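You operate a simulated robot arm through the tools that you are given. There is no shell and no other tool. Be economical: measure what you need, move in short steps, check, and stop when the job is done.

You are at the controls of a simulated robot arm. One attempt, no reset.

## Task
Open the dresser drawer, put both onions from the table edge opposite the wall away in the inside of the dresser drawer and shut the drawer again.

It is judged by the outcome, as a careful person would: the job done as asked, and still so three seconds after it is handed in. It fails if anything else is knocked over, pushed out of place, dropped, spilled or broken.

## Robot
A 7-joint arm with a two-finger parallel gripper on a trunk, on a base that drives. Base frame: it is fixed to the floor where the robot stands at the start and does not move with it; the origin is under the middle of the robot, x ahead of it, y to its left, z up. Readings come in cm, degrees, newtons and seconds.
With the tool pointing down near the work surface it reaches from about 20 to 74 cm from the robot's upright axis, wherever it stands. Its first joint turns from -166.0 to 166.0 degrees. Places, roughly: dresser drawer [50, 0, 70]; inside of the dresser drawer [60, 0, 70]. Payload 1.57 kg.
The TCP is the grasp point between the finger pads, 3 cm short of the fingertips. In the tool frame z runs along the fingers and y along their closing line. The gripper opens to 11 cm. The fingers are 2.4 cm wide and 1.2 cm thick; the gripper's body (4.8 by 11.2 cm) begins 7.8 cm behind the TCP.
Orientation is that of the tool frame in the base frame, as a unit quaternion [w, x, y, z]. With the fingers straight down and closing along the base's y, the tool's x points along the base's -x, its y along +y and its z along -z.

## Interface
- The arm moves only by the tool jog_arm. Its arguments are lists of equal length, an entry for each row: "slide": the shift along the base's x, y, z in cm, a list of three; "rotation": the turn, a rotation vector about the base's x, y, z in degrees, a list of three; "claw": the finger opening in cm, from 0 to 11. In form: {"slide": [[dx, dy, dz], ...], "rotation": [[rx, ry, rz], ...], "claw": [claw, ...]}. A call has 1 to 20 rows; each row shifts and turns the commanded pose from where the row before left it. A row lasts 0.2 s, in which the tool goes at most 5 cm and 8.6 degrees; a call with a longer step from one row to the next is refused whole, and so is a gripper value outside its range. A pose out of reach is approached as far as the arm can. The call stops where the force on the tool passes 40 N (or 10 N more than at its start, if that is more) or the arm is blocked; 0.2 s more then pass. Each finger travels about 4.5 cm/s and halts on what it meets, pressing with about 25 N; the grip force reading is that of the motor and also rises with nothing between the fingers. The clock runs only during rows and for 0.2 s after the last one: add rows that do not move to give the fingers time. It gives the time, the measured TCP pose, the force on the tool (base axes), the opening and the grip force at its end, in the units of the frame above (readings bear some noise).
- Cameras (640 x 400 px; columns grow to the right, rows downward): "scene" is now at [-0.87, 19.7, 138.71]; the picture's right is [0.64, -0.77, 0.00], its down [-0.68, -0.57, -0.47] and it looks along [0.36, 0.30, -0.88] (base axes); focal length 214 px, centre (320, 200). "wrist" rides on the gripper at [7, 1.6, -14.1] in the tool frame; the picture's right is [-0.23, 0.97, 0.00], its down [-0.85, -0.20, -0.48] and it looks along [-0.47, -0.11, 0.88] (tool axes); focal length 222 px, centre (320, 200). There is no depth. A picture from a camera that has moved, and an enlarged one, comes with that camera's place and axes in the base frame and with its lens.
- get_image(camera): a new picture of that camera. No time passes.
- move_column(by): slides the trunk up (or, below 0, down) by that many cm; the arm and the scene camera ride with it, the base frame stays. It gives what a move gives, with no picture.
- base_move(legs): drives the robot by 1 to 6 legs, each [ahead, turn to the left] in cm and degrees, along the robot's own axes; the way and the turn of a leg run together, so that a leg with both is an arc; at most 150 cm and 180 degrees a leg. The arm and the cameras ride along, it lands a little off, and it stops where it bumps. It gives what a move gives.
- pan_tilt(pan, tilt): turns the head with the scene camera to pan (to the left, within 155 degrees either way) and tilt (down, from -29 to 69), counted from straight ahead of the robot. It gives what a move gives.
- zoom(camera, box): a new picture of the part [left, top, right, bottom] of that camera's present view, enlarged. No time passes.
- finish_job(): hands the job in; it is judged then, once.

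Work in short steps. Places have to be worked out from the pictures, the camera data and where the tool is seen: move nearer, look again, correct. Check each grasp and each placing, and mend what went wrong. You have 165 turns and 108 pictures in all, those below and enlarged ones among them. Open the gripper and draw the arm clear of the work before you hand the job in, unless the task says otherwise; then end with one line.

The tools are called after ">>>" as name(argument=value, ...) on one line, values as JSON. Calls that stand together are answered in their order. jog_arm: Moves the arm, as the interface text tells. Its arguments: {"type":"object","properties":{"slide":{"type":"array"},"rotation":{"type":"array"},"claw":{"type":"array"}},"required":["slide","rotation","claw"]} The other tools are called the same way: move_column (by) slides the trunk up or down; base_move (legs) drives the base; pan_tilt (pan, tilt) turns the head that bears the scene camera; get_image (camera) takes a picture; zoom (camera, box) takes an enlarged picture of a part of a camera's view; finish_job () hands the job in.

At the start:

```text
clock: 0.0
position: [40.5, 26.03, 103.47]
tool_rot: [0.0, 0.0, 1.0, 0.0]
contact_force: [-0.5, 0.3, -0.3]
gripper_width: 10.99
grip_force: 0.1
trunk travel left (down, up): [-34.5, 24.5]
robot x, y, heading: [-0.1, -0.09, 0.3]
head pan, tilt: [39.9, 62.0]
```

scene: 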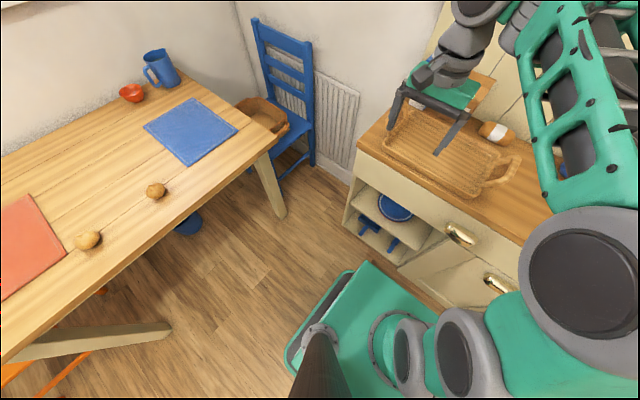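
wrist: 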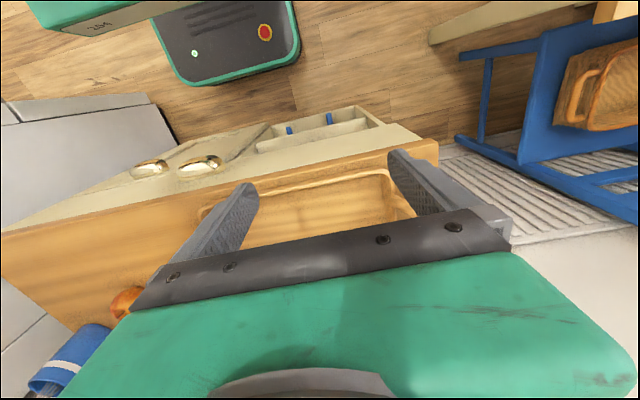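

The onions look to be at about (-8, 86) and (-30, 85) on the table to the left, with the dresser ahead. I'll turn the head to look at the drawer front.

>>> pan_tilt(pan=10, tilt=50)

>>> get_image(camera="scene")

```text
clock: 0.9
position: [40.51, 25.99, 103.57]
tool_rot: [0.0, 0.0, 1.0, -0.001]
contact_force: [0.7, 0.4, 0.2]
gripper_width: 10.99
grip_force: 0.0
trunk travel left (down, up): [-34.5, 24.5]
robot x, y, heading: [-0.13, 0.1, -0.0]
head pan, tilt: [10.0, 50.0]
```

```text
105 pictures are left
camera scene: at [1.77, 16.91, 140.19], right [0.17, -0.98, 0.0], down [-0.75, -0.13, -0.64], along [0.63, 0.11, -0.77], focal length 214 px, centre (320, 200)
```

scene: 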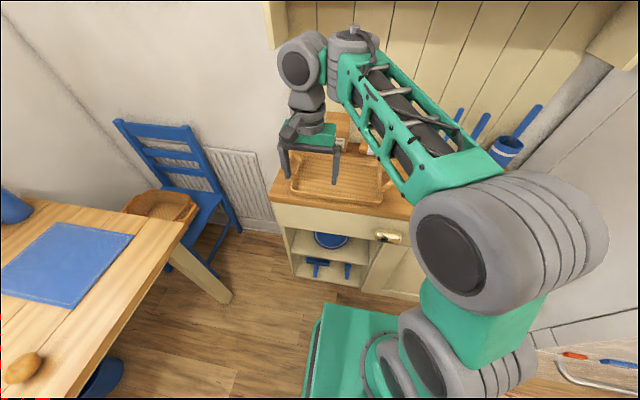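

I'll enlarge the drawer front to see the handle.

>>> zoom(camera="scene", box=[260, 160, 440, 300])

>>> zoom(camera="wrist", box=[80, 80, 400, 280])

```text
2.86 times, centred on (350, 230) of scene
camera zoom: at [1.77, 16.91, 140.19], right [0.17, -0.98, 0.0], down [-0.75, -0.13, -0.64], along [0.63, 0.11, -0.77], focal length 613 px, centre (234, 114)
```

zoom: 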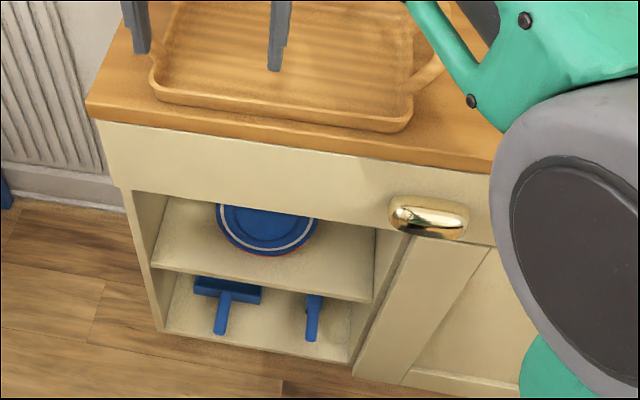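

```text
2.00 times, centred on (240, 180) of wrist
camera zoom: at [33.65, 27.79, 117.65], right [0.23, 0.97, 0.0], down [0.85, -0.2, 0.48], along [0.47, -0.11, -0.88], focal length 444 px, centre (480, 240)
```

zoom: 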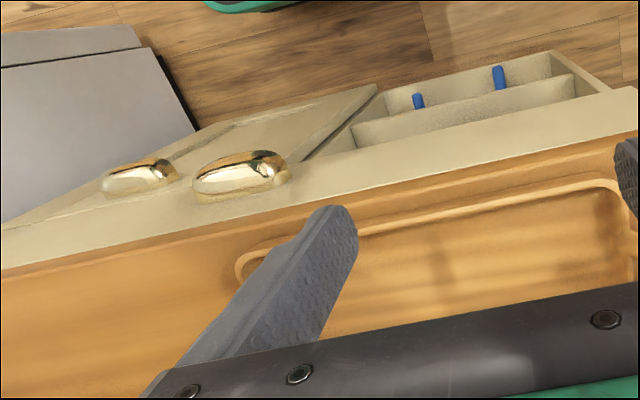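

The handle is a brass cup pull at about [45, -1, 72.5] from three sight lines. I need to back off to use a level gripper, so I check the floor behind the robot first.

>>> pan_tilt(pan=150, tilt=45)

>>> get_image(camera="scene")

>>> pan_tilt(pan=-100, tilt=45)

>>> get_image(camera="scene")

```text
clock: 3.2
position: [40.52, 26.05, 103.56]
tool_rot: [0.0, 0.0, 1.0, 0.0]
contact_force: [-0.5, -1.0, -0.3]
gripper_width: 10.99
grip_force: 0.0
trunk travel left (down, up): [-34.5, 24.5]
robot x, y, heading: [-0.06, 0.2, 0.3]
head pan, tilt: [150.0, 45.0]
```

```text
102 pictures are left
camera scene: at [-12.85, 19.64, 140.88], right [0.5, 0.87, 0.0], down [0.61, -0.35, -0.71], along [-0.61, 0.35, -0.71], focal length 214 px, centre (320, 200)
```

scene: 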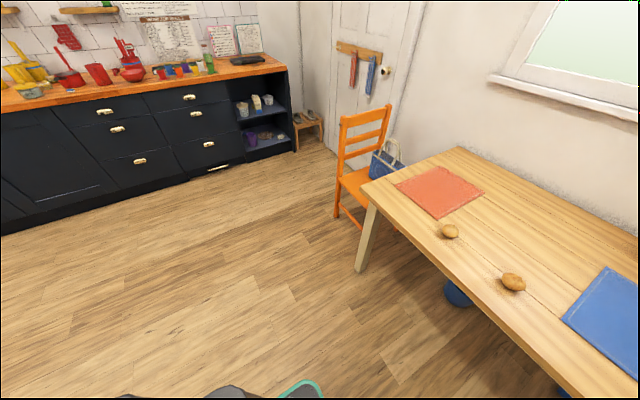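

```text
clock: 6.7
position: [40.53, 26.03, 103.57]
tool_rot: [0.0, 0.0, 1.0, 0.0]
contact_force: [0.0, 0.3, 0.6]
gripper_width: 10.99
grip_force: 0.0
trunk travel left (down, up): [-34.5, 24.5]
robot x, y, heading: [0.03, 0.03, -0.1]
head pan, tilt: [-100.0, 45.0]
```

```text
101 pictures are left
camera scene: at [-7.22, 7.56, 140.88], right [-0.98, 0.17, 0.0], down [0.12, 0.7, -0.71], along [-0.12, -0.7, -0.71], focal length 214 px, centre (320, 200)
```

scene: 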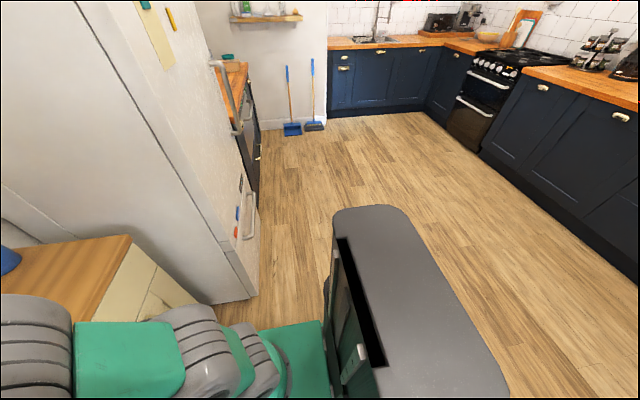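

There is open floor behind. I back up 25 cm, look forward, and turn the tool level.

>>> base_move(legs=[[-25, 0]])

>>> jog_arm(slide=[[0, -2.5, -1], [0, -2.5, -1], [0, -2.5, -1], [0, -2.5, -1], [0, -2.5, -1], [0, -2.5, -1], [0, -2.5, -1], [0, -2.5, -1], [0, -2.5, -1], [0, -2.5, -1], [0, -2, 0]], rotation=[[0, -8.18, 0], [0, -8.18, 0], [0, -8.18, 0], [0, -8.18, 0], [0, -8.18, 0], [0, -8.18, 0], [0, -8.18, 0], [0, -8.18, 0], [0, -8.18, 0], [0, -8.18, 0], [0, -8.2, 0]], claw=[11, 11, 11, 11, 11, 11, 11, 11, 11, 11, 11])

>>> pan_tilt(pan=0, tilt=45)

>>> get_image(camera="wrist")

>>> get_image(camera="scene")

```text
clock: 8.5
position: [15.48, 25.93, 103.38]
tool_rot: [0.0, 0.001, 1.0, 0.0]
contact_force: [0.1, -0.3, 0.1]
gripper_width: 11.0
grip_force: 0.0
trunk travel left (down, up): [-34.5, 24.5]
robot x, y, heading: [-24.97, 0.16, -0.1]
head pan, tilt: [-100.0, 45.0]
```

```text
clock: 10.2
position: [13.6, 19.85, 116.72]
tool_rot: [0.353, -0.135, 0.925, 0.037]
contact_force: [0.1, -0.1, -0.1]
gripper_width: 11.01
grip_force: 0.0
out of reach, approached as far as the arm can: row 1, 3, 4, 5, 6, 7, 8
trunk travel left (down, up): [-34.5, 24.5]
robot x, y, heading: [-25.11, 0.14, -0.1]
head pan, tilt: [-100.0, 45.0]
stopped in row 8: the arm was blocked; the commanded pose is now the measured one
```

```text
clock: 11.9
position: [13.51, 19.66, 117.29]
tool_rot: [0.356, -0.134, 0.924, 0.039]
contact_force: [0.1, 0.5, 0.2]
gripper_width: 11.0
grip_force: 0.0
trunk travel left (down, up): [-34.5, 24.5]
robot x, y, heading: [-25.09, 0.25, -0.2]
head pan, tilt: [0.0, 45.0]
```

```text
100 pictures are left
camera wrist: at [-1.0, 17.38, 123.02], right [-0.11, 0.99, 0.13], down [0.35, -0.08, 0.93], along [0.93, 0.14, -0.34], focal length 222 px, centre (320, 200)
```

wrist: 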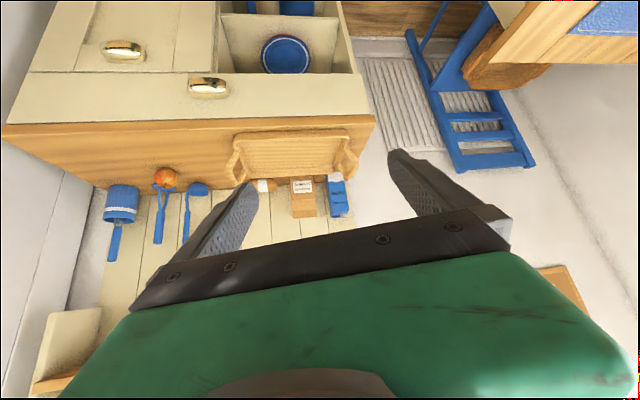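

```text
99 pictures are left
camera scene: at [-22.7, 15.57, 140.87], right [0.0, -1.0, 0.0], down [-0.71, 0.0, -0.71], along [0.71, 0.0, -0.71], focal length 214 px, centre (320, 200)
```

scene: 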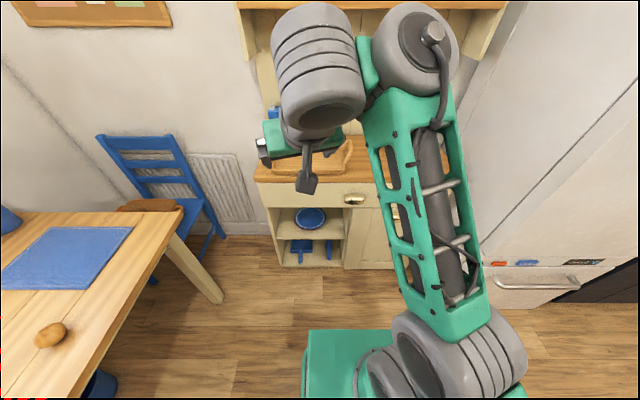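

The wrist got too close to the body. I move the tool out and down first, then finish leveling it.

>>> jog_arm(slide=[[2.35, -2.1, -3.1], [2.35, -2.1, -3.1], [2.35, -2.1, -3.1], [2.35, -2.1, -3.1], [2.35, -2.1, -3.1], [2.35, -2.1, -3.1], [2.35, -2.1, -3.1], [0, 0, 0], [0, 0, 0], [0, 0, 0], [0, 0, 0], [0, 0, 0], [0, 0, 0], [0, 0, 0], [0, 0, 0]], rotation=[[0, 0, 0], [0, 0, 0], [0, 0, 0], [0, 0, 0], [0, 0, 0], [0, 0, 0], [0, 0, 0], [1.14, -6.8, -2.07], [1.14, -6.8, -2.07], [1.14, -6.8, -2.07], [1.14, -6.8, -2.07], [1.14, -6.8, -2.07], [1.14, -6.8, -2.07], [1.14, -6.8, -2.07], [0, 0, 0]], claw=[11, 11, 11, 11, 11, 11, 11, 11, 11, 11, 11, 11, 11, 11, 11])

>>> get_image(camera="wrist")

```text
clock: 14.7
position: [41.49, -3.96, 109.08]
tool_rot: [0.562, -0.007, 0.827, 0.016]
contact_force: [0.3, -0.1, 0.4]
gripper_width: 10.99
grip_force: 0.0
out of reach, approached as far as the arm can: row 1, 2, 3, 4, 5, 6, 7, 8, 9, 10
trunk travel left (down, up): [-34.5, 24.5]
robot x, y, heading: [-24.98, 0.0, -0.3]
head pan, tilt: [0.0, 45.0]
stopped in row 13: the arm was blocked; the commanded pose is now the measured one
```

```text
98 pictures are left
camera wrist: at [25.85, -2.88, 107.77], right [0.05, 0.97, 0.23], down [-0.12, -0.22, 0.97], along [0.99, -0.08, 0.11], focal length 222 px, centre (320, 200)
```

wrist: 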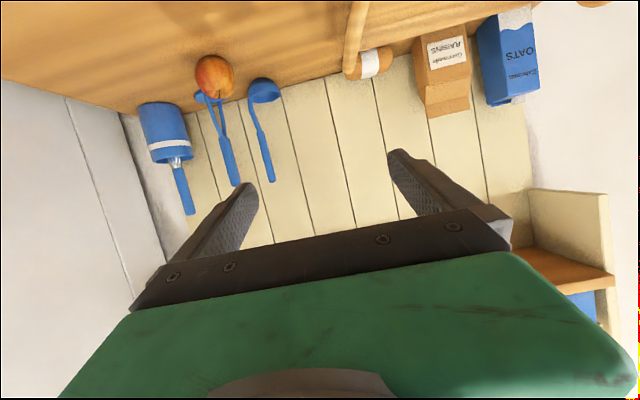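

The level tool seems to jam at a wrist limit at this height. I back up a little and lower the trunk so the arm keeps this shape but comes down to handle height.

>>> base_move(legs=[[-15, 0]])

>>> move_column(by=-30)

>>> get_image(camera="wrist")

>>> get_image(camera="scene")

```text
clock: 16.0
position: [26.5, -4.04, 109.39]
tool_rot: [0.563, -0.007, 0.826, 0.016]
contact_force: [0.3, 0.1, -0.1]
gripper_width: 11.02
grip_force: 0.0
trunk travel left (down, up): [-34.5, 24.5]
robot x, y, heading: [-40.29, -0.07, -0.0]
head pan, tilt: [0.0, 45.0]
```

```text
clock: 19.0
position: [27.1, -4.1, 78.06]
tool_rot: [0.555, -0.008, 0.832, 0.017]
contact_force: [-0.1, -0.2, 0.3]
gripper_width: 11.02
grip_force: 0.1
trunk travel left (down, up): [-4.5, 54.5]
robot x, y, heading: [-40.14, -0.01, -0.1]
head pan, tilt: [0.0, 45.0]
```

```text
97 pictures are left
camera wrist: at [11.54, -2.84, 77.09], right [0.06, 0.97, 0.23], down [-0.11, -0.22, 0.97], along [0.99, -0.08, 0.09], focal length 222 px, centre (320, 200)
```

wrist: 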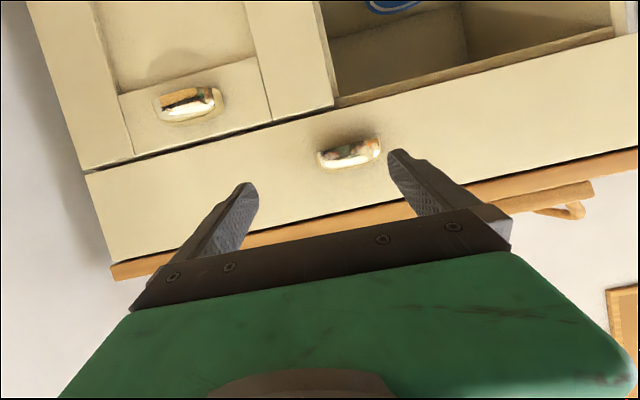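

```text
96 pictures are left
camera scene: at [-36.82, 15.6, 110.82], right [0.0, -1.0, 0.0], down [-0.71, 0.0, -0.7], along [0.7, 0.0, -0.71], focal length 214 px, centre (320, 200)
```

scene: 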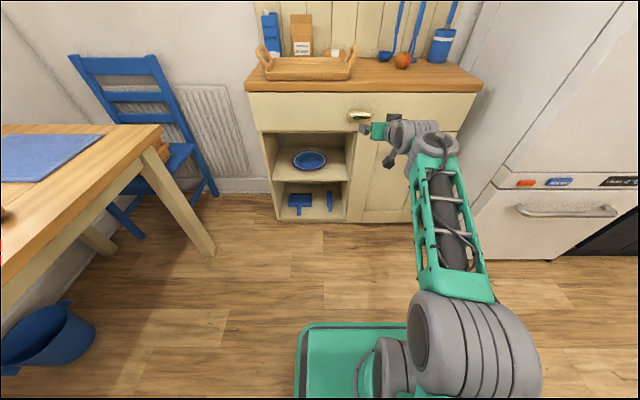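

The view of the handle is clear now; I enlarge it to measure.

>>> zoom(camera="wrist", box=[290, 110, 410, 185])

>>> zoom(camera="scene", box=[250, 70, 490, 220])

```text
5.33 times, centred on (350, 148) of wrist
camera zoom: at [11.54, -2.84, 77.09], right [0.06, 0.97, 0.23], down [-0.11, -0.22, 0.97], along [0.99, -0.08, 0.09], focal length 1185 px, centre (160, 480)
```

zoom: 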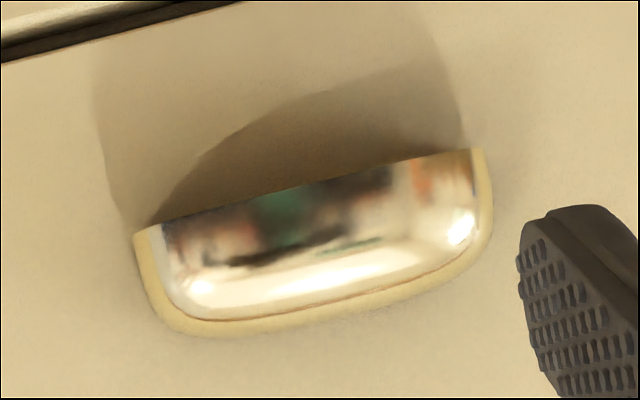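

```text
2.67 times, centred on (370, 145) of scene
camera zoom: at [-36.82, 15.6, 110.82], right [0.0, -1.0, 0.0], down [-0.71, 0.0, -0.7], along [0.7, 0.0, -0.71], focal length 572 px, centre (187, 347)
```

zoom: 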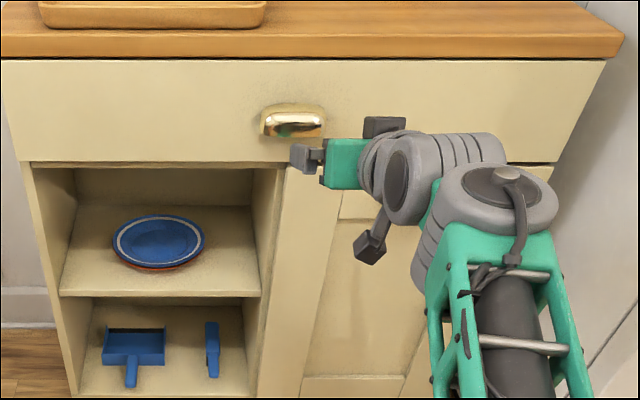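

The pull is a cup, with a body about 8.5 cm wide centred near [44, 0.2, 74.4]. I'll straddle its ends with the open fingers, stopping first short of it to check.

>>> jog_arm(slide=[[2.3, 1.1, -0.5], [2.3, 1.1, -0.5], [2.3, 1.1, -0.5], [2.0, 1.0, -0.5]], rotation=[[0, 0, -0.6], [0, 0, -0.6], [0, 0, -0.6], [0, 0, -0.5]], claw=[11, 11, 11, 11])

>>> get_image(camera="wrist")

>>> zoom(camera="scene", box=[310, 80, 430, 155])

```text
clock: 20.0
position: [35.38, 0.18, 77.46]
tool_rot: [0.564, 0.008, 0.826, 0.006]
contact_force: [0.8, 0.9, 0.8]
gripper_width: 11.0
grip_force: 0.0
trunk travel left (down, up): [-4.5, 54.5]
robot x, y, heading: [-39.88, -0.21, 0.2]
head pan, tilt: [0.0, 45.0]
```

```text
93 pictures are left
camera wrist: at [19.81, 2.1, 76.16], right [0.09, 0.97, 0.23], down [-0.14, -0.22, 0.97], along [0.99, -0.12, 0.11], focal length 222 px, centre (320, 200)
```

wrist: 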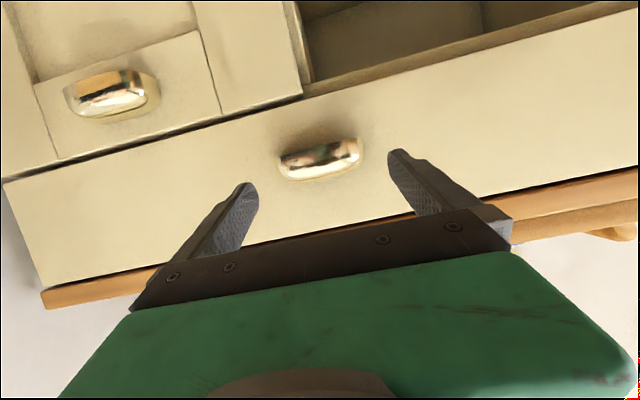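

```text
5.33 times, centred on (370, 118) of scene
camera zoom: at [-37.72, 15.59, 110.88], right [0.0, -1.0, 0.0], down [-0.71, 0.0, -0.71], along [0.71, 0.0, -0.71], focal length 1144 px, centre (53, 640)
```

zoom: 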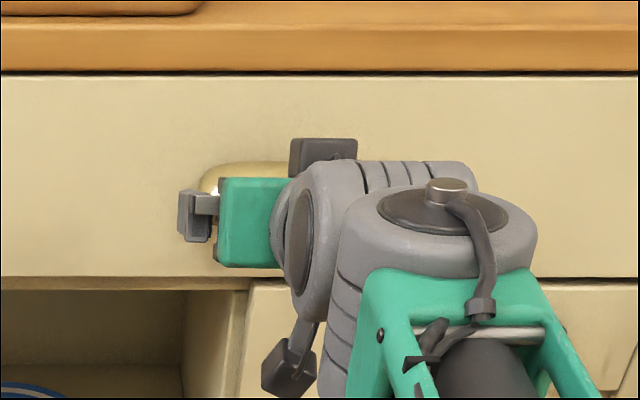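

The handle centre reads about [44, 0.2, 74.6], in line with the fingers. I advance so the tips sit beside it and close gently.

>>> jog_arm(slide=[[1.9, 0, -0.5], [1.9, 0, -0.5], [1.8, 0, -0.5], [1.7, 0, -0.5], [0, 0, 0]], rotation=[[0, 0, 0], [0, 0, 0], [0, 0, 0], [0, 0, 0], [0, 0, 0]], claw=[11, 11, 11, 11, 11])

>>> get_image(camera="wrist")

```text
clock: 21.0
position: [41.91, 0.4, 75.75]
tool_rot: [0.561, 0.006, 0.828, 0.006]
contact_force: [-25.5, -2.9, 2.0]
gripper_width: 10.76
grip_force: 0.1
trunk travel left (down, up): [-4.5, 54.5]
robot x, y, heading: [-39.78, -0.11, -0.1]
head pan, tilt: [0.0, 45.0]
stopped in row 4: the force on the tool passed its limit (the readings are from after the stop); the commanded pose is now the measured one
```

```text
91 pictures are left
camera wrist: at [26.3, 2.12, 74.4], right [0.09, 0.97, 0.23], down [-0.13, -0.22, 0.97], along [0.99, -0.11, 0.11], focal length 222 px, centre (320, 200)
```

wrist: 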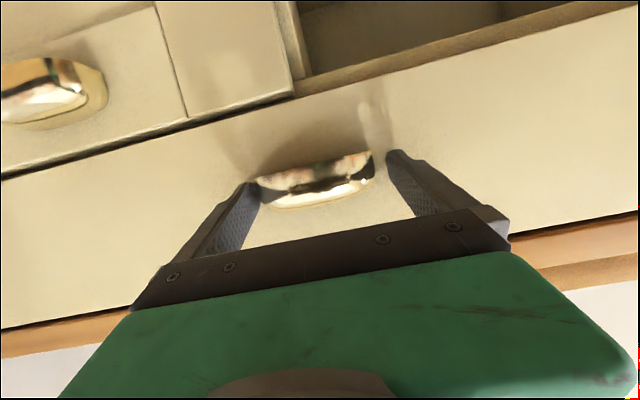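

The tips met the drawer face or flange, and the fingers sit about 0.4 cm too far to +y. I back off slightly, recenter and close.

>>> jog_arm(slide=[[-0.7, -0.4, 0], [0, 0, 0], [0, 0, 0], [0, 0, 0], [0, 0, 0], [0, 0, 0]], rotation=[[0, 0, 0], [0, 0, 0], [0, 0, 0], [0, 0, 0], [0, 0, 0], [0, 0, 0]], claw=[11, 9, 8, 7, 6, 6])

>>> get_image(camera="wrist")

```text
clock: 22.4
position: [41.35, 0.12, 75.36]
tool_rot: [0.56, 0.007, 0.829, 0.005]
contact_force: [3.4, 3.9, -0.3]
gripper_width: 9.42
grip_force: 45.0
trunk travel left (down, up): [-4.5, 54.5]
robot x, y, heading: [-39.9, -0.34, 0.0]
head pan, tilt: [0.0, 45.0]
```

```text
90 pictures are left
camera wrist: at [25.82, 1.8, 74.19], right [0.09, 0.97, 0.23], down [-0.13, -0.22, 0.97], along [0.99, -0.11, 0.1], focal length 222 px, centre (320, 200)
```

wrist: 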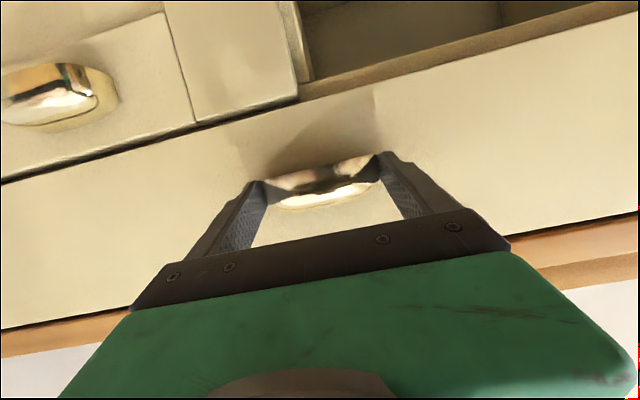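

The grip is on the handle (9.4 cm, 45 N). I pull back a few cm as a test.

>>> jog_arm(slide=[[-0.6, 0, 0], [-0.8, 0, 0], [-0.8, 0, 0], [-0.8, 0, 0], [-0.8, 0, 0], [0, 0, 0]], rotation=[[0, 0, 0], [0, 0, 0], [0, 0, 0], [0, 0, 0], [0, 0, 0], [0, 0, 0]], claw=[6, 6, 6, 6, 6, 6])

>>> get_image(camera="wrist")

```text
clock: 23.8
position: [37.58, 0.02, 75.33]
tool_rot: [0.56, 0.006, 0.828, 0.006]
contact_force: [1.1, 4.8, -0.6]
gripper_width: 9.43
grip_force: 44.7
trunk travel left (down, up): [-4.5, 54.5]
robot x, y, heading: [-40.06, 0.24, 0.0]
head pan, tilt: [0.0, 45.0]
```

```text
89 pictures are left
camera wrist: at [21.98, 1.81, 74.2], right [0.09, 0.97, 0.23], down [-0.13, -0.22, 0.97], along [0.99, -0.11, 0.1], focal length 222 px, centre (320, 200)
```

wrist: 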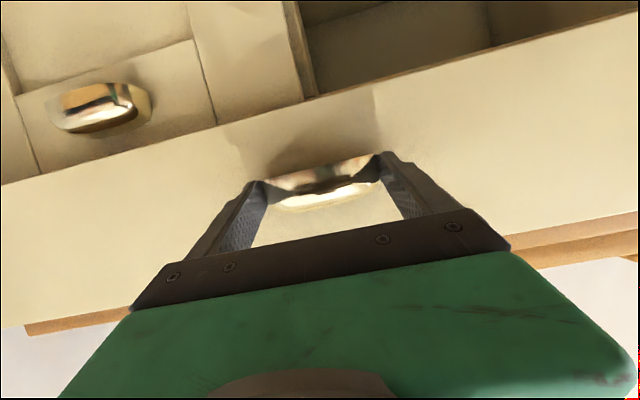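

The drawer is moving. I continue by backing the base 14 cm with the grip held.

>>> base_move(legs=[[-7, 0], [-7, 0]])

>>> get_image(camera="scene")

```text
clock: 25.4
position: [23.59, 0.02, 75.35]
tool_rot: [0.561, 0.006, 0.828, 0.007]
contact_force: [3.1, 6.7, 2.5]
gripper_width: 9.4
grip_force: 44.7
trunk travel left (down, up): [-4.5, 54.5]
robot x, y, heading: [-54.17, -0.15, -0.0]
head pan, tilt: [0.0, 45.0]
```

```text
88 pictures are left
camera scene: at [-51.76, 15.65, 110.88], right [0.0, -1.0, 0.0], down [-0.71, 0.0, -0.71], along [0.71, 0.0, -0.71], focal length 214 px, centre (320, 200)
```

scene: 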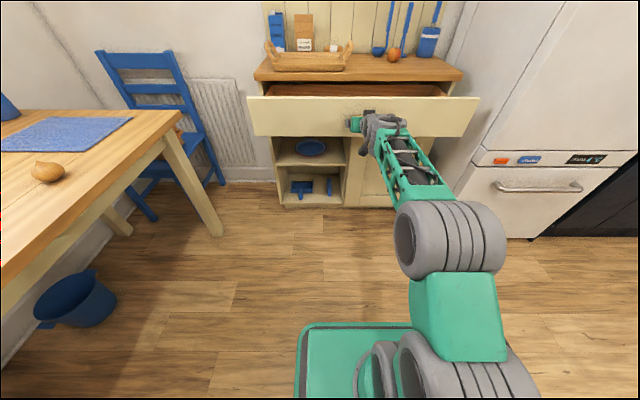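

The drawer is open about 18 cm. I try a few more cm with the arm, under its force limit.

>>> jog_arm(slide=[[-0.8, 0, 0], [-0.8, 0, 0], [-0.8, 0, 0], [-0.8, 0, 0], [-0.8, 0, 0], [0, 0, 0]], rotation=[[0, 0, 0], [0, 0, 0], [0, 0, 0], [0, 0, 0], [0, 0, 0], [0, 0, 0]], claw=[6, 6, 6, 6, 6, 6])

>>> zoom(camera="scene", box=[230, 40, 490, 200])

```text
clock: 26.9
position: [19.4, 0.19, 75.34]
tool_rot: [0.56, 0.006, 0.828, 0.006]
contact_force: [0.7, 0.4, -0.8]
gripper_width: 9.4
grip_force: 45.0
trunk travel left (down, up): [-4.5, 54.5]
robot x, y, heading: [-54.05, -0.01, -0.0]
head pan, tilt: [0.0, 45.0]
```

```text
2.46 times, centred on (360, 120) of scene
camera zoom: at [-51.77, 15.62, 110.88], right [0.0, -1.0, 0.0], down [-0.71, 0.0, -0.71], along [0.71, 0.0, -0.71], focal length 528 px, centre (222, 397)
```

zoom: 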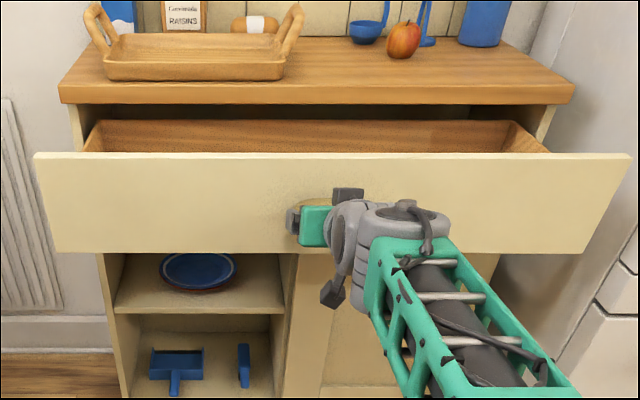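

The drawer is now open about 22 cm. I release the handle and draw straight back.

>>> jog_arm(slide=[[0, 0, 0], [0, 0, 0], [0, 0, 0], [-1.5, 0, 0.6], [-2, 0, 0.8], [-3, 0, 1.2], [-3, 0, 1.2]], rotation=[[0, 0, 0], [0, 0, 0], [0, 0, 0], [0, 0, 0], [0, 0, 0], [0, 0, 0], [0, 0, 0]], claw=[10.2, 11, 11, 11, 11, 11, 11])

>>> get_image(camera="wrist")

```text
clock: 28.4
position: [10.04, 0.1, 79.08]
tool_rot: [0.56, 0.006, 0.828, 0.006]
contact_force: [-0.3, 0.2, -0.8]
gripper_width: 11.02
grip_force: 0.2
trunk travel left (down, up): [-4.5, 54.5]
robot x, y, heading: [-54.16, 0.23, -0.1]
head pan, tilt: [0.0, 45.0]
```

```text
86 pictures are left
camera wrist: at [-5.6, 1.78, 77.95], right [0.09, 0.97, 0.23], down [-0.13, -0.22, 0.97], along [0.99, -0.11, 0.1], focal length 222 px, centre (320, 200)
```

wrist: 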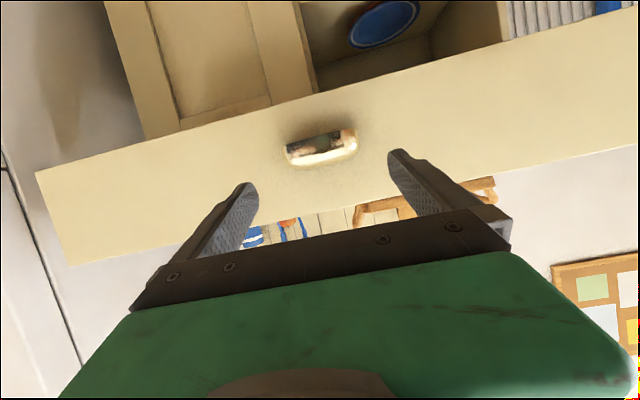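

I raise the trunk and fold the tool back to pointing down before driving.

>>> move_column(by=30)

>>> jog_arm(slide=[[-2, 0, 0], [-2, 0, 0], [-2, 0, 0], [-2, 0, 0], [-2, 0, 0], [-2, 0, 0], [-2, 0, 0], [-2, 0, 0], [0, 0, 0]], rotation=[[0, 8.5, 0], [0, 8.5, 0], [0, 8.5, 0], [0, 8.5, 0], [0, 8.5, 0], [0, 8.5, 0], [0, 8.5, 0], [0, 8.5, 0], [0, 0, 0]], claw=[11, 11, 11, 11, 11, 11, 11, 11, 11])

```text
clock: 31.4
position: [9.95, 0.07, 109.09]
tool_rot: [0.56, 0.007, 0.828, 0.006]
contact_force: [-0.2, 0.4, 0.3]
gripper_width: 11.0
grip_force: 0.1
trunk travel left (down, up): [-34.5, 24.5]
robot x, y, heading: [-54.32, -0.27, 0.2]
head pan, tilt: [0.0, 45.0]
```

```text
clock: 33.5
position: [-5.76, -0.06, 109.36]
tool_rot: [0.0, 0.01, 1.0, 0.002]
contact_force: [-0.9, 0.4, 0.8]
gripper_width: 10.98
grip_force: 0.1
out of reach, approached as far as the arm can: row 7
trunk travel left (down, up): [-34.5, 24.5]
robot x, y, heading: [-54.15, -0.04, 0.1]
head pan, tilt: [0.0, 45.0]
```

Tool is down at z 109. I drive to about (-20, 30), from where both the onions and the drawer should be reachable.

>>> base_move(legs=[[0, 41], [45, 0], [0, -41]])

>>> pan_tilt(pan=85, tilt=50)

>>> get_image(camera="scene")

```text
clock: 40.0
position: [28.24, 29.11, 109.21]
tool_rot: [0.0, 0.016, 1.0, 0.002]
contact_force: [-0.5, -0.2, -0.1]
gripper_width: 10.98
grip_force: 0.0
trunk travel left (down, up): [-34.5, 24.5]
robot x, y, heading: [-20.16, 29.34, -0.7]
head pan, tilt: [0.0, 45.0]
```

```text
clock: 41.6
position: [28.34, 29.14, 109.41]
tool_rot: [0.001, 0.016, 1.0, 0.002]
contact_force: [0.3, -0.6, 0.2]
gripper_width: 11.02
grip_force: 0.1
trunk travel left (down, up): [-34.5, 24.5]
robot x, y, heading: [-20.2, 29.68, -0.6]
head pan, tilt: [85.0, 50.0]
```

```text
85 pictures are left
camera scene: at [-24.91, 53.1, 140.19], right [0.99, -0.1, 0.0], down [-0.08, -0.76, -0.64], along [0.06, 0.64, -0.77], focal length 214 px, centre (320, 200)
```

scene: 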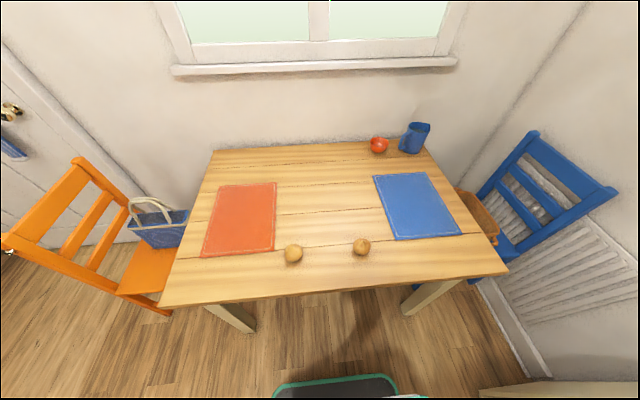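

The onions read (-8.5, 84.5) and (-30.7, 84.7). I swing the arm over towards the first, staying high.

>>> jog_arm(slide=[[-2.6, 3.6, -0.9], [-2.6, 3.6, -0.9], [-2.6, 3.6, -0.9], [-2.6, 3.6, -0.9], [-2.6, 3.6, -0.9], [-2.6, 3.6, -0.9], [-2.6, 3.6, -0.9], [-2.6, 3.6, -0.9], [-2.6, 3.6, -0.9], [-2.6, 3.6, -0.9], [-2.6, 3.6, -0.9], [-2.6, 3.6, -0.9], [-2.6, 3.6, -0.9], [-2.6, 3.6, -0.9], [0, 0, 0]], rotation=[[0, 0, 6.4], [0, 0, 6.4], [0, 0, 6.4], [0, 0, 6.4], [0, 0, 6.4], [0, 0, 6.4], [0, 0, 6.4], [0, 0, 6.4], [0, 0, 6.4], [0, 0, 6.4], [0, 0, 6.4], [0, 0, 6.4], [0, 0, 6.4], [0, 0, 6.4], [0, 0, 0]], claw=[11, 11, 11, 11, 11, 11, 11, 11, 11, 11, 11, 11, 11, 11, 11])

>>> get_image(camera="wrist")

```text
clock: 44.8
position: [-8.06, 79.64, 96.76]
tool_rot: [0.0, -0.694, 0.72, 0.002]
contact_force: [-0.5, 0.5, 0.1]
gripper_width: 11.0
grip_force: 0.0
trunk travel left (down, up): [-34.5, 24.5]
robot x, y, heading: [-19.77, 29.78, -0.5]
head pan, tilt: [85.0, 50.0]
```

```text
84 pictures are left
camera wrist: at [-9.87, 72.69, 110.88], right [-0.96, 0.26, 0.0], down [0.23, 0.85, 0.48], along [0.12, 0.46, -0.88], focal length 222 px, centre (320, 200)
```

wrist: 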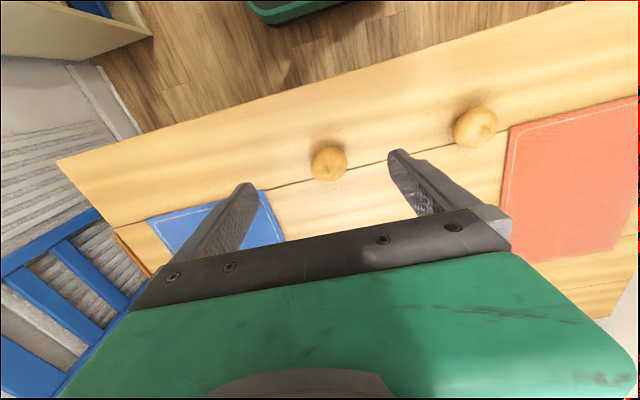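

Onion A is at about (-8.4, 84.4, 77.7). I move above it and come half-way down to check.

>>> jog_arm(slide=[[-0.3, 4.7, 0], [0, 0, -4], [0, 0, -3], [0, 0, 0]], rotation=[[0, 0, 0], [0, 0, 0], [0, 0, 0], [0, 0, 0]], claw=[11, 11, 11, 11])

>>> get_image(camera="wrist")

>>> zoom(camera="scene", box=[260, 180, 460, 305])

```text
clock: 45.8
position: [-8.53, 84.16, 89.6]
tool_rot: [-0.001, -0.694, 0.72, 0.003]
contact_force: [0.2, 0.2, 0.3]
gripper_width: 11.02
grip_force: 0.2
trunk travel left (down, up): [-34.5, 24.5]
robot x, y, heading: [-20.47, 29.86, -0.7]
head pan, tilt: [85.0, 50.0]
```

```text
83 pictures are left
camera wrist: at [-10.2, 77.33, 103.81], right [-0.96, 0.26, 0.0], down [0.23, 0.85, 0.48], along [0.12, 0.46, -0.88], focal length 222 px, centre (320, 200)
```

wrist: 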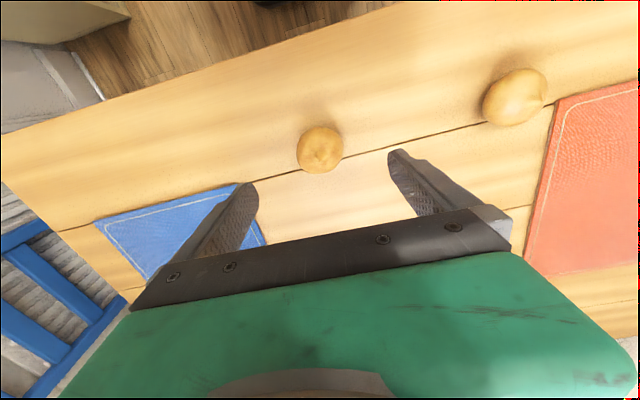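

```text
3.20 times, centred on (360, 242) of scene
camera zoom: at [-24.92, 53.13, 140.19], right [0.99, -0.1, 0.0], down [-0.08, -0.76, -0.64], along [0.06, 0.64, -0.77], focal length 686 px, centre (192, 64)
```

zoom: 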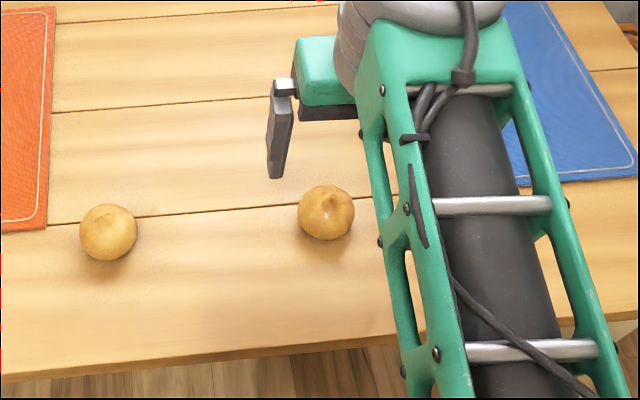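

Aligned. I descend to z 78.8 and close on the onion.

>>> jog_arm(slide=[[0, 0.1, -3.5], [0, 0, -3.5], [0, 0, -2.5], [0, 0, -1.3], [0, 0, 0], [0, 0, 0], [0, 0, 0], [0, 0, 0], [0, 0, 0], [0, 0, 0], [0, 0, 0]], rotation=[[0, 0, 0], [0, 0, 0], [0, 0, 0], [0, 0, 0], [0, 0, 0], [0, 0, 0], [0, 0, 0], [0, 0, 0], [0, 0, 0], [0, 0, 0], [0, 0, 0]], claw=[11, 11, 11, 11, 11, 9, 7.5, 6, 5, 4.5, 4.5])

>>> get_image(camera="wrist")

```text
clock: 48.2
position: [-8.53, 84.37, 78.89]
tool_rot: [-0.001, -0.693, 0.721, 0.001]
contact_force: [0.1, 0.4, 0.0]
gripper_width: 5.72
grip_force: 24.9
trunk travel left (down, up): [-34.5, 24.5]
robot x, y, heading: [-20.19, 29.83, -0.7]
head pan, tilt: [85.0, 50.0]
```

```text
81 pictures are left
camera wrist: at [-10.21, 77.43, 93.02], right [-0.96, 0.26, 0.0], down [0.23, 0.85, 0.48], along [0.12, 0.46, -0.88], focal length 222 px, centre (320, 200)
```

wrist: 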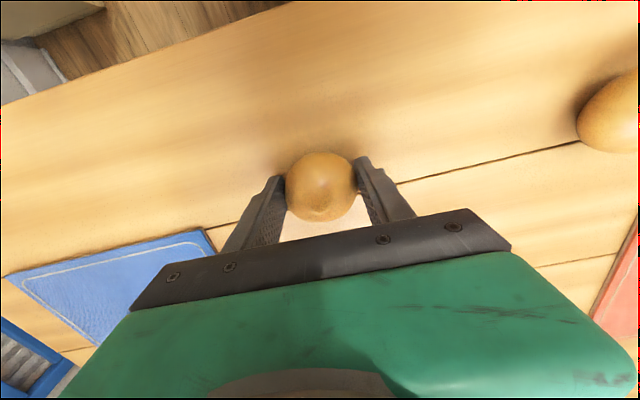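

The onion is held (5.7 cm, 25 N). I lift it and swing back towards the drawer at height.

>>> jog_arm(slide=[[0, 0, 3], [0, 0, 4.5], [0, 0, 4.5], [0, 0, 4.5], [0, 0, 4.5], [2.6, -3.9, 0], [2.6, -3.9, 0], [2.6, -3.9, 0], [2.6, -3.9, 0], [2.6, -3.9, 0], [2.6, -3.9, 0], [2.6, -3.9, 0], [2.6, -3.9, 0], [2.6, -3.9, 0], [2.6, -3.9, 0], [2.6, -3.9, 0], [2.6, -3.9, 0], [2.6, -3.9, 0], [2.6, -3.9, 0], [0, 0, 0]], rotation=[[0, 0, 0], [0, 0, 0], [0, 0, 0], [0, 0, 0], [0, 0, 0], [0, 0, -6.4], [0, 0, -6.4], [0, 0, -6.4], [0, 0, -6.4], [0, 0, -6.4], [0, 0, -6.4], [0, 0, -6.4], [0, 0, -6.4], [0, 0, -6.4], [0, 0, -6.4], [0, 0, -6.4], [0, 0, -6.4], [0, 0, -6.4], [0, 0, -6.4], [0, 0, 0]], claw=[4.5, 4.5, 4.5, 4.5, 4.5, 4.5, 4.5, 4.5, 4.5, 4.5, 4.5, 4.5, 4.5, 4.5, 4.5, 4.5, 4.5, 4.5, 4.5, 4.5])

>>> pan_tilt(pan=-15, tilt=50)

>>> get_image(camera="scene")

>>> get_image(camera="wrist")

```text
clock: 52.4
position: [28.06, 29.75, 99.94]
tool_rot: [0.001, 0.016, 1.0, 0.001]
contact_force: [-0.3, 0.6, 0.8]
gripper_width: 4.51
grip_force: 0.0
trunk travel left (down, up): [-34.5, 24.5]
robot x, y, heading: [-20.21, 29.92, -0.8]
head pan, tilt: [85.0, 50.0]
```

```text
clock: 54.2
position: [28.13, 29.86, 99.95]
tool_rot: [0.001, 0.015, 1.0, 0.002]
contact_force: [-0.3, -0.3, 0.3]
gripper_width: 4.51
grip_force: 0.1
trunk travel left (down, up): [-34.5, 24.5]
robot x, y, heading: [-19.96, 29.8, -0.6]
head pan, tilt: [-15.0, 50.0]
```

```text
80 pictures are left
camera scene: at [-18.27, 43.35, 140.19], right [-0.27, -0.96, 0.0], down [-0.74, 0.21, -0.64], along [0.62, -0.17, -0.77], focal length 214 px, centre (320, 200)
```

scene: 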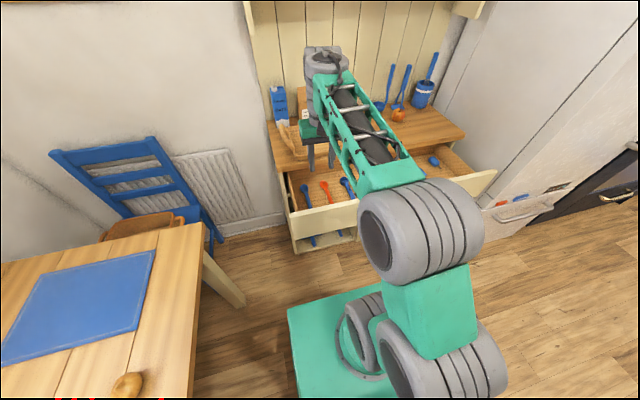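

```text
79 pictures are left
camera wrist: at [21.15, 31.59, 114.02], right [0.26, 0.97, 0.0], down [0.85, -0.23, 0.48], along [0.46, -0.12, -0.88], focal length 222 px, centre (320, 200)
```

wrist: 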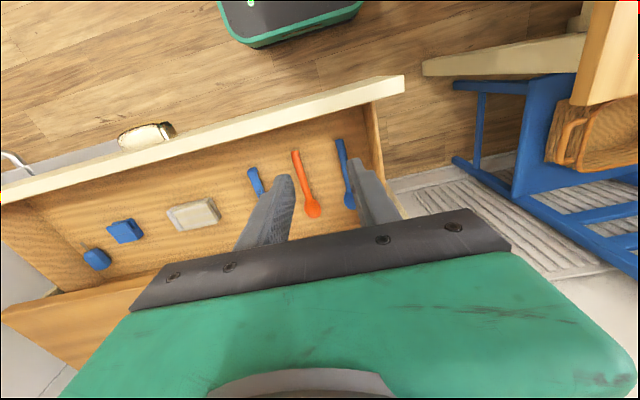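

The gripper came away empty; the onion seems still on the table near its place. I look again to be sure.

>>> pan_tilt(pan=85, tilt=50)

>>> zoom(camera="scene", box=[240, 180, 440, 305])

```text
clock: 55.9
position: [28.03, 29.77, 99.84]
tool_rot: [0.0, 0.016, 1.0, 0.001]
contact_force: [0.2, 0.3, -1.0]
gripper_width: 4.49
grip_force: 0.0
trunk travel left (down, up): [-34.5, 24.5]
robot x, y, heading: [-20.27, 30.0, -0.8]
head pan, tilt: [85.0, 50.0]
```

```text
3.20 times, centred on (340, 242) of scene
camera zoom: at [-24.92, 53.1, 140.19], right [0.99, -0.1, 0.0], down [-0.08, -0.76, -0.64], along [0.06, 0.64, -0.77], focal length 686 px, centre (256, 64)
```

zoom: 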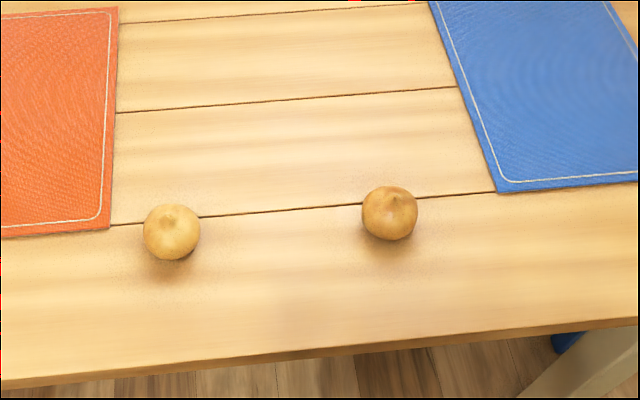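

The onion stands where it was. I go back over it; this time I'll grip lower and firmer, and lift slowly.

>>> jog_arm(slide=[[-2.6, 3.9, 0], [-2.6, 3.9, 0], [-2.6, 3.9, 0], [-2.6, 3.9, 0], [-2.6, 3.9, 0], [-2.6, 3.9, 0], [-2.6, 3.9, 0], [-2.6, 3.9, 0], [-2.6, 3.9, 0], [-2.6, 3.9, 0], [-2.6, 3.9, 0], [-2.6, 3.9, 0], [-2.6, 3.9, 0], [-2.6, 3.9, 0], [0, 0, -4], [0, 0, -4], [0, 0, 0]], rotation=[[0, 0, 6.4], [0, 0, 6.4], [0, 0, 6.4], [0, 0, 6.4], [0, 0, 6.4], [0, 0, 6.4], [0, 0, 6.4], [0, 0, 6.4], [0, 0, 6.4], [0, 0, 6.4], [0, 0, 6.4], [0, 0, 6.4], [0, 0, 6.4], [0, 0, 6.4], [0, 0, 0], [0, 0, 0], [0, 0, 0]], claw=[11, 11, 11, 11, 11, 11, 11, 11, 11, 11, 11, 11, 11, 11, 11, 11, 11])

>>> get_image(camera="wrist")

```text
clock: 59.5
position: [-8.4, 84.39, 91.97]
tool_rot: [0.0, -0.693, 0.721, 0.002]
contact_force: [-0.2, 0.0, -0.4]
gripper_width: 11.01
grip_force: 0.1
trunk travel left (down, up): [-34.5, 24.5]
robot x, y, heading: [-20.37, 29.83, -0.7]
head pan, tilt: [85.0, 50.0]
```

```text
77 pictures are left
camera wrist: at [-10.15, 77.58, 106.02], right [-0.96, 0.26, 0.0], down [0.23, 0.85, 0.48], along [0.12, 0.46, -0.88], focal length 222 px, centre (320, 200)
```

wrist: 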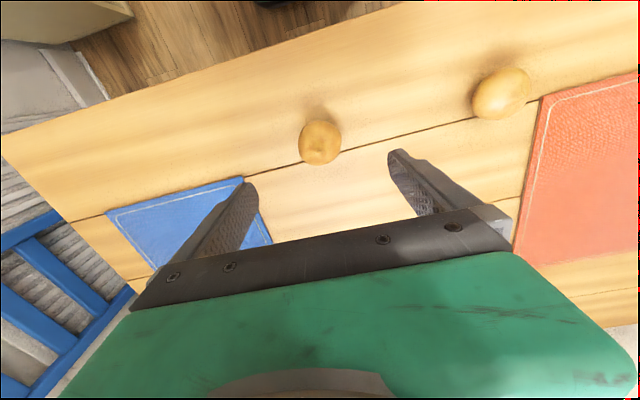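

The onion is at (-8.5, 84.3). Descend to z about 78 and close firmly, then a slow small lift.

>>> jog_arm(slide=[[0, 0, -4], [0, 0, -4], [0, 0, -3], [0, 0, -2], [0, 0, -0.9], [0, 0, 0], [0, 0, 0], [0, 0, 0], [0, 0, 0], [0, 0, 0], [0, 0, 0], [0, 0, 0], [0, 0, 0], [0, 0, 0]], rotation=[[0, 0, 0], [0, 0, 0], [0, 0, 0], [0, 0, 0], [0, 0, 0], [0, 0, 0], [0, 0, 0], [0, 0, 0], [0, 0, 0], [0, 0, 0], [0, 0, 0], [0, 0, 0], [0, 0, 0], [0, 0, 0]], claw=[11, 11, 11, 11, 11, 11, 9, 7.5, 6, 5, 4, 3, 3, 3])

>>> jog_arm(slide=[[0, 0, 0.5], [0, 0, 1], [0, 0, 1], [0, 0, 1], [0, 0, 1], [0, 0, 0]], rotation=[[0, 0, 0], [0, 0, 0], [0, 0, 0], [0, 0, 0], [0, 0, 0], [0, 0, 0]], claw=[3, 3, 3, 3, 3, 3])

>>> get_image(camera="wrist")

```text
clock: 62.5
position: [-7.67, 86.52, 81.64]
tool_rot: [-0.001, -0.694, 0.72, 0.001]
contact_force: [0.4, 8.9, 25.4]
gripper_width: 3.2
grip_force: 24.8
out of reach, approached as far as the arm can: row 2, 3, 4, 5
trunk travel left (down, up): [-34.5, 24.5]
robot x, y, heading: [-20.13, 29.66, -0.4]
head pan, tilt: [85.0, 50.0]
```

```text
clock: 63.9
position: [-7.57, 86.56, 85.55]
tool_rot: [-0.001, -0.694, 0.72, 0.002]
contact_force: [0.2, 0.2, -0.1]
gripper_width: 3.01
grip_force: 0.1
trunk travel left (down, up): [-34.5, 24.5]
robot x, y, heading: [-19.9, 29.62, -0.8]
head pan, tilt: [85.0, 50.0]
```

```text
76 pictures are left
camera wrist: at [-9.29, 79.63, 99.76], right [-0.96, 0.26, 0.0], down [0.23, 0.85, 0.48], along [0.12, 0.46, -0.88], focal length 222 px, centre (320, 200)
```

wrist: 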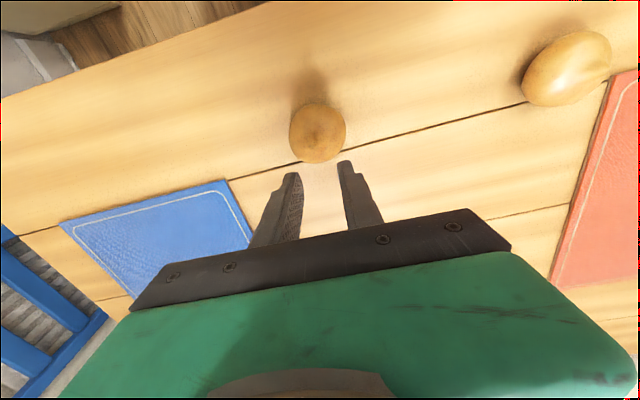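

The arm ran out of reach going down and missed. The onion is unmoved at about (-8.2, 84). I raise, open, and lower the trunk for a better arm posture.

>>> jog_arm(slide=[[0, 0, 4], [0, 0, 4], [0, 0, 4], [-0.7, -2.4, 0], [0, 0, 0], [0, 0, 0]], rotation=[[0, 0, 0], [0, 0, 0], [0, 0, 0], [0, 0, 0], [0, 0, 0], [0, 0, 0]], claw=[3, 3, 4.5, 6, 8, 11])

>>> move_column(by=-10)

>>> get_image(camera="wrist")

```text
clock: 65.3
position: [-8.2, 84.09, 97.58]
tool_rot: [-0.001, -0.694, 0.72, 0.002]
contact_force: [-0.2, 0.3, -0.2]
gripper_width: 10.95
grip_force: 0.3
trunk travel left (down, up): [-34.5, 24.5]
robot x, y, heading: [-19.79, 30.14, -0.7]
head pan, tilt: [85.0, 50.0]
```

```text
clock: 66.7
position: [-8.21, 84.06, 87.65]
tool_rot: [-0.001, -0.693, 0.721, 0.002]
contact_force: [-0.8, 0.3, -0.5]
gripper_width: 11.0
grip_force: 0.2
trunk travel left (down, up): [-24.5, 34.5]
robot x, y, heading: [-19.93, 29.76, -0.8]
head pan, tilt: [85.0, 50.0]
```

```text
75 pictures are left
camera wrist: at [-10.05, 77.16, 101.78], right [-0.96, 0.26, 0.0], down [0.23, 0.85, 0.48], along [0.12, 0.46, -0.88], focal length 222 px, centre (320, 200)
```

wrist: 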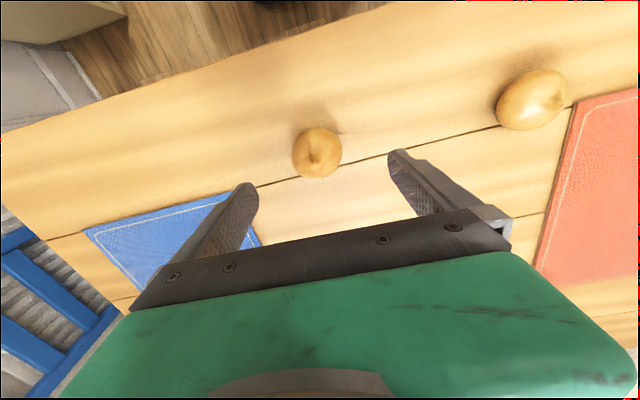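

Onion at (-8, 84), tool right above it. I descend with open fingers and verify the pose before closing.

>>> jog_arm(slide=[[0.1, 0, -3], [0, 0, -3], [0, 0, -2.4], [0, 0, -1.1], [0, 0, 0]], rotation=[[0, 0, 0], [0, 0, 0], [0, 0, 0], [0, 0, 0], [0, 0, 0]], claw=[11, 11, 11, 11, 11])

```text
clock: 67.9
position: [-8.28, 83.88, 78.23]
tool_rot: [-0.001, -0.694, 0.72, 0.002]
contact_force: [0.5, 0.0, -0.2]
gripper_width: 11.01
grip_force: 0.2
trunk travel left (down, up): [-24.5, 34.5]
robot x, y, heading: [-20.32, 29.61, -0.7]
head pan, tilt: [85.0, 50.0]
```

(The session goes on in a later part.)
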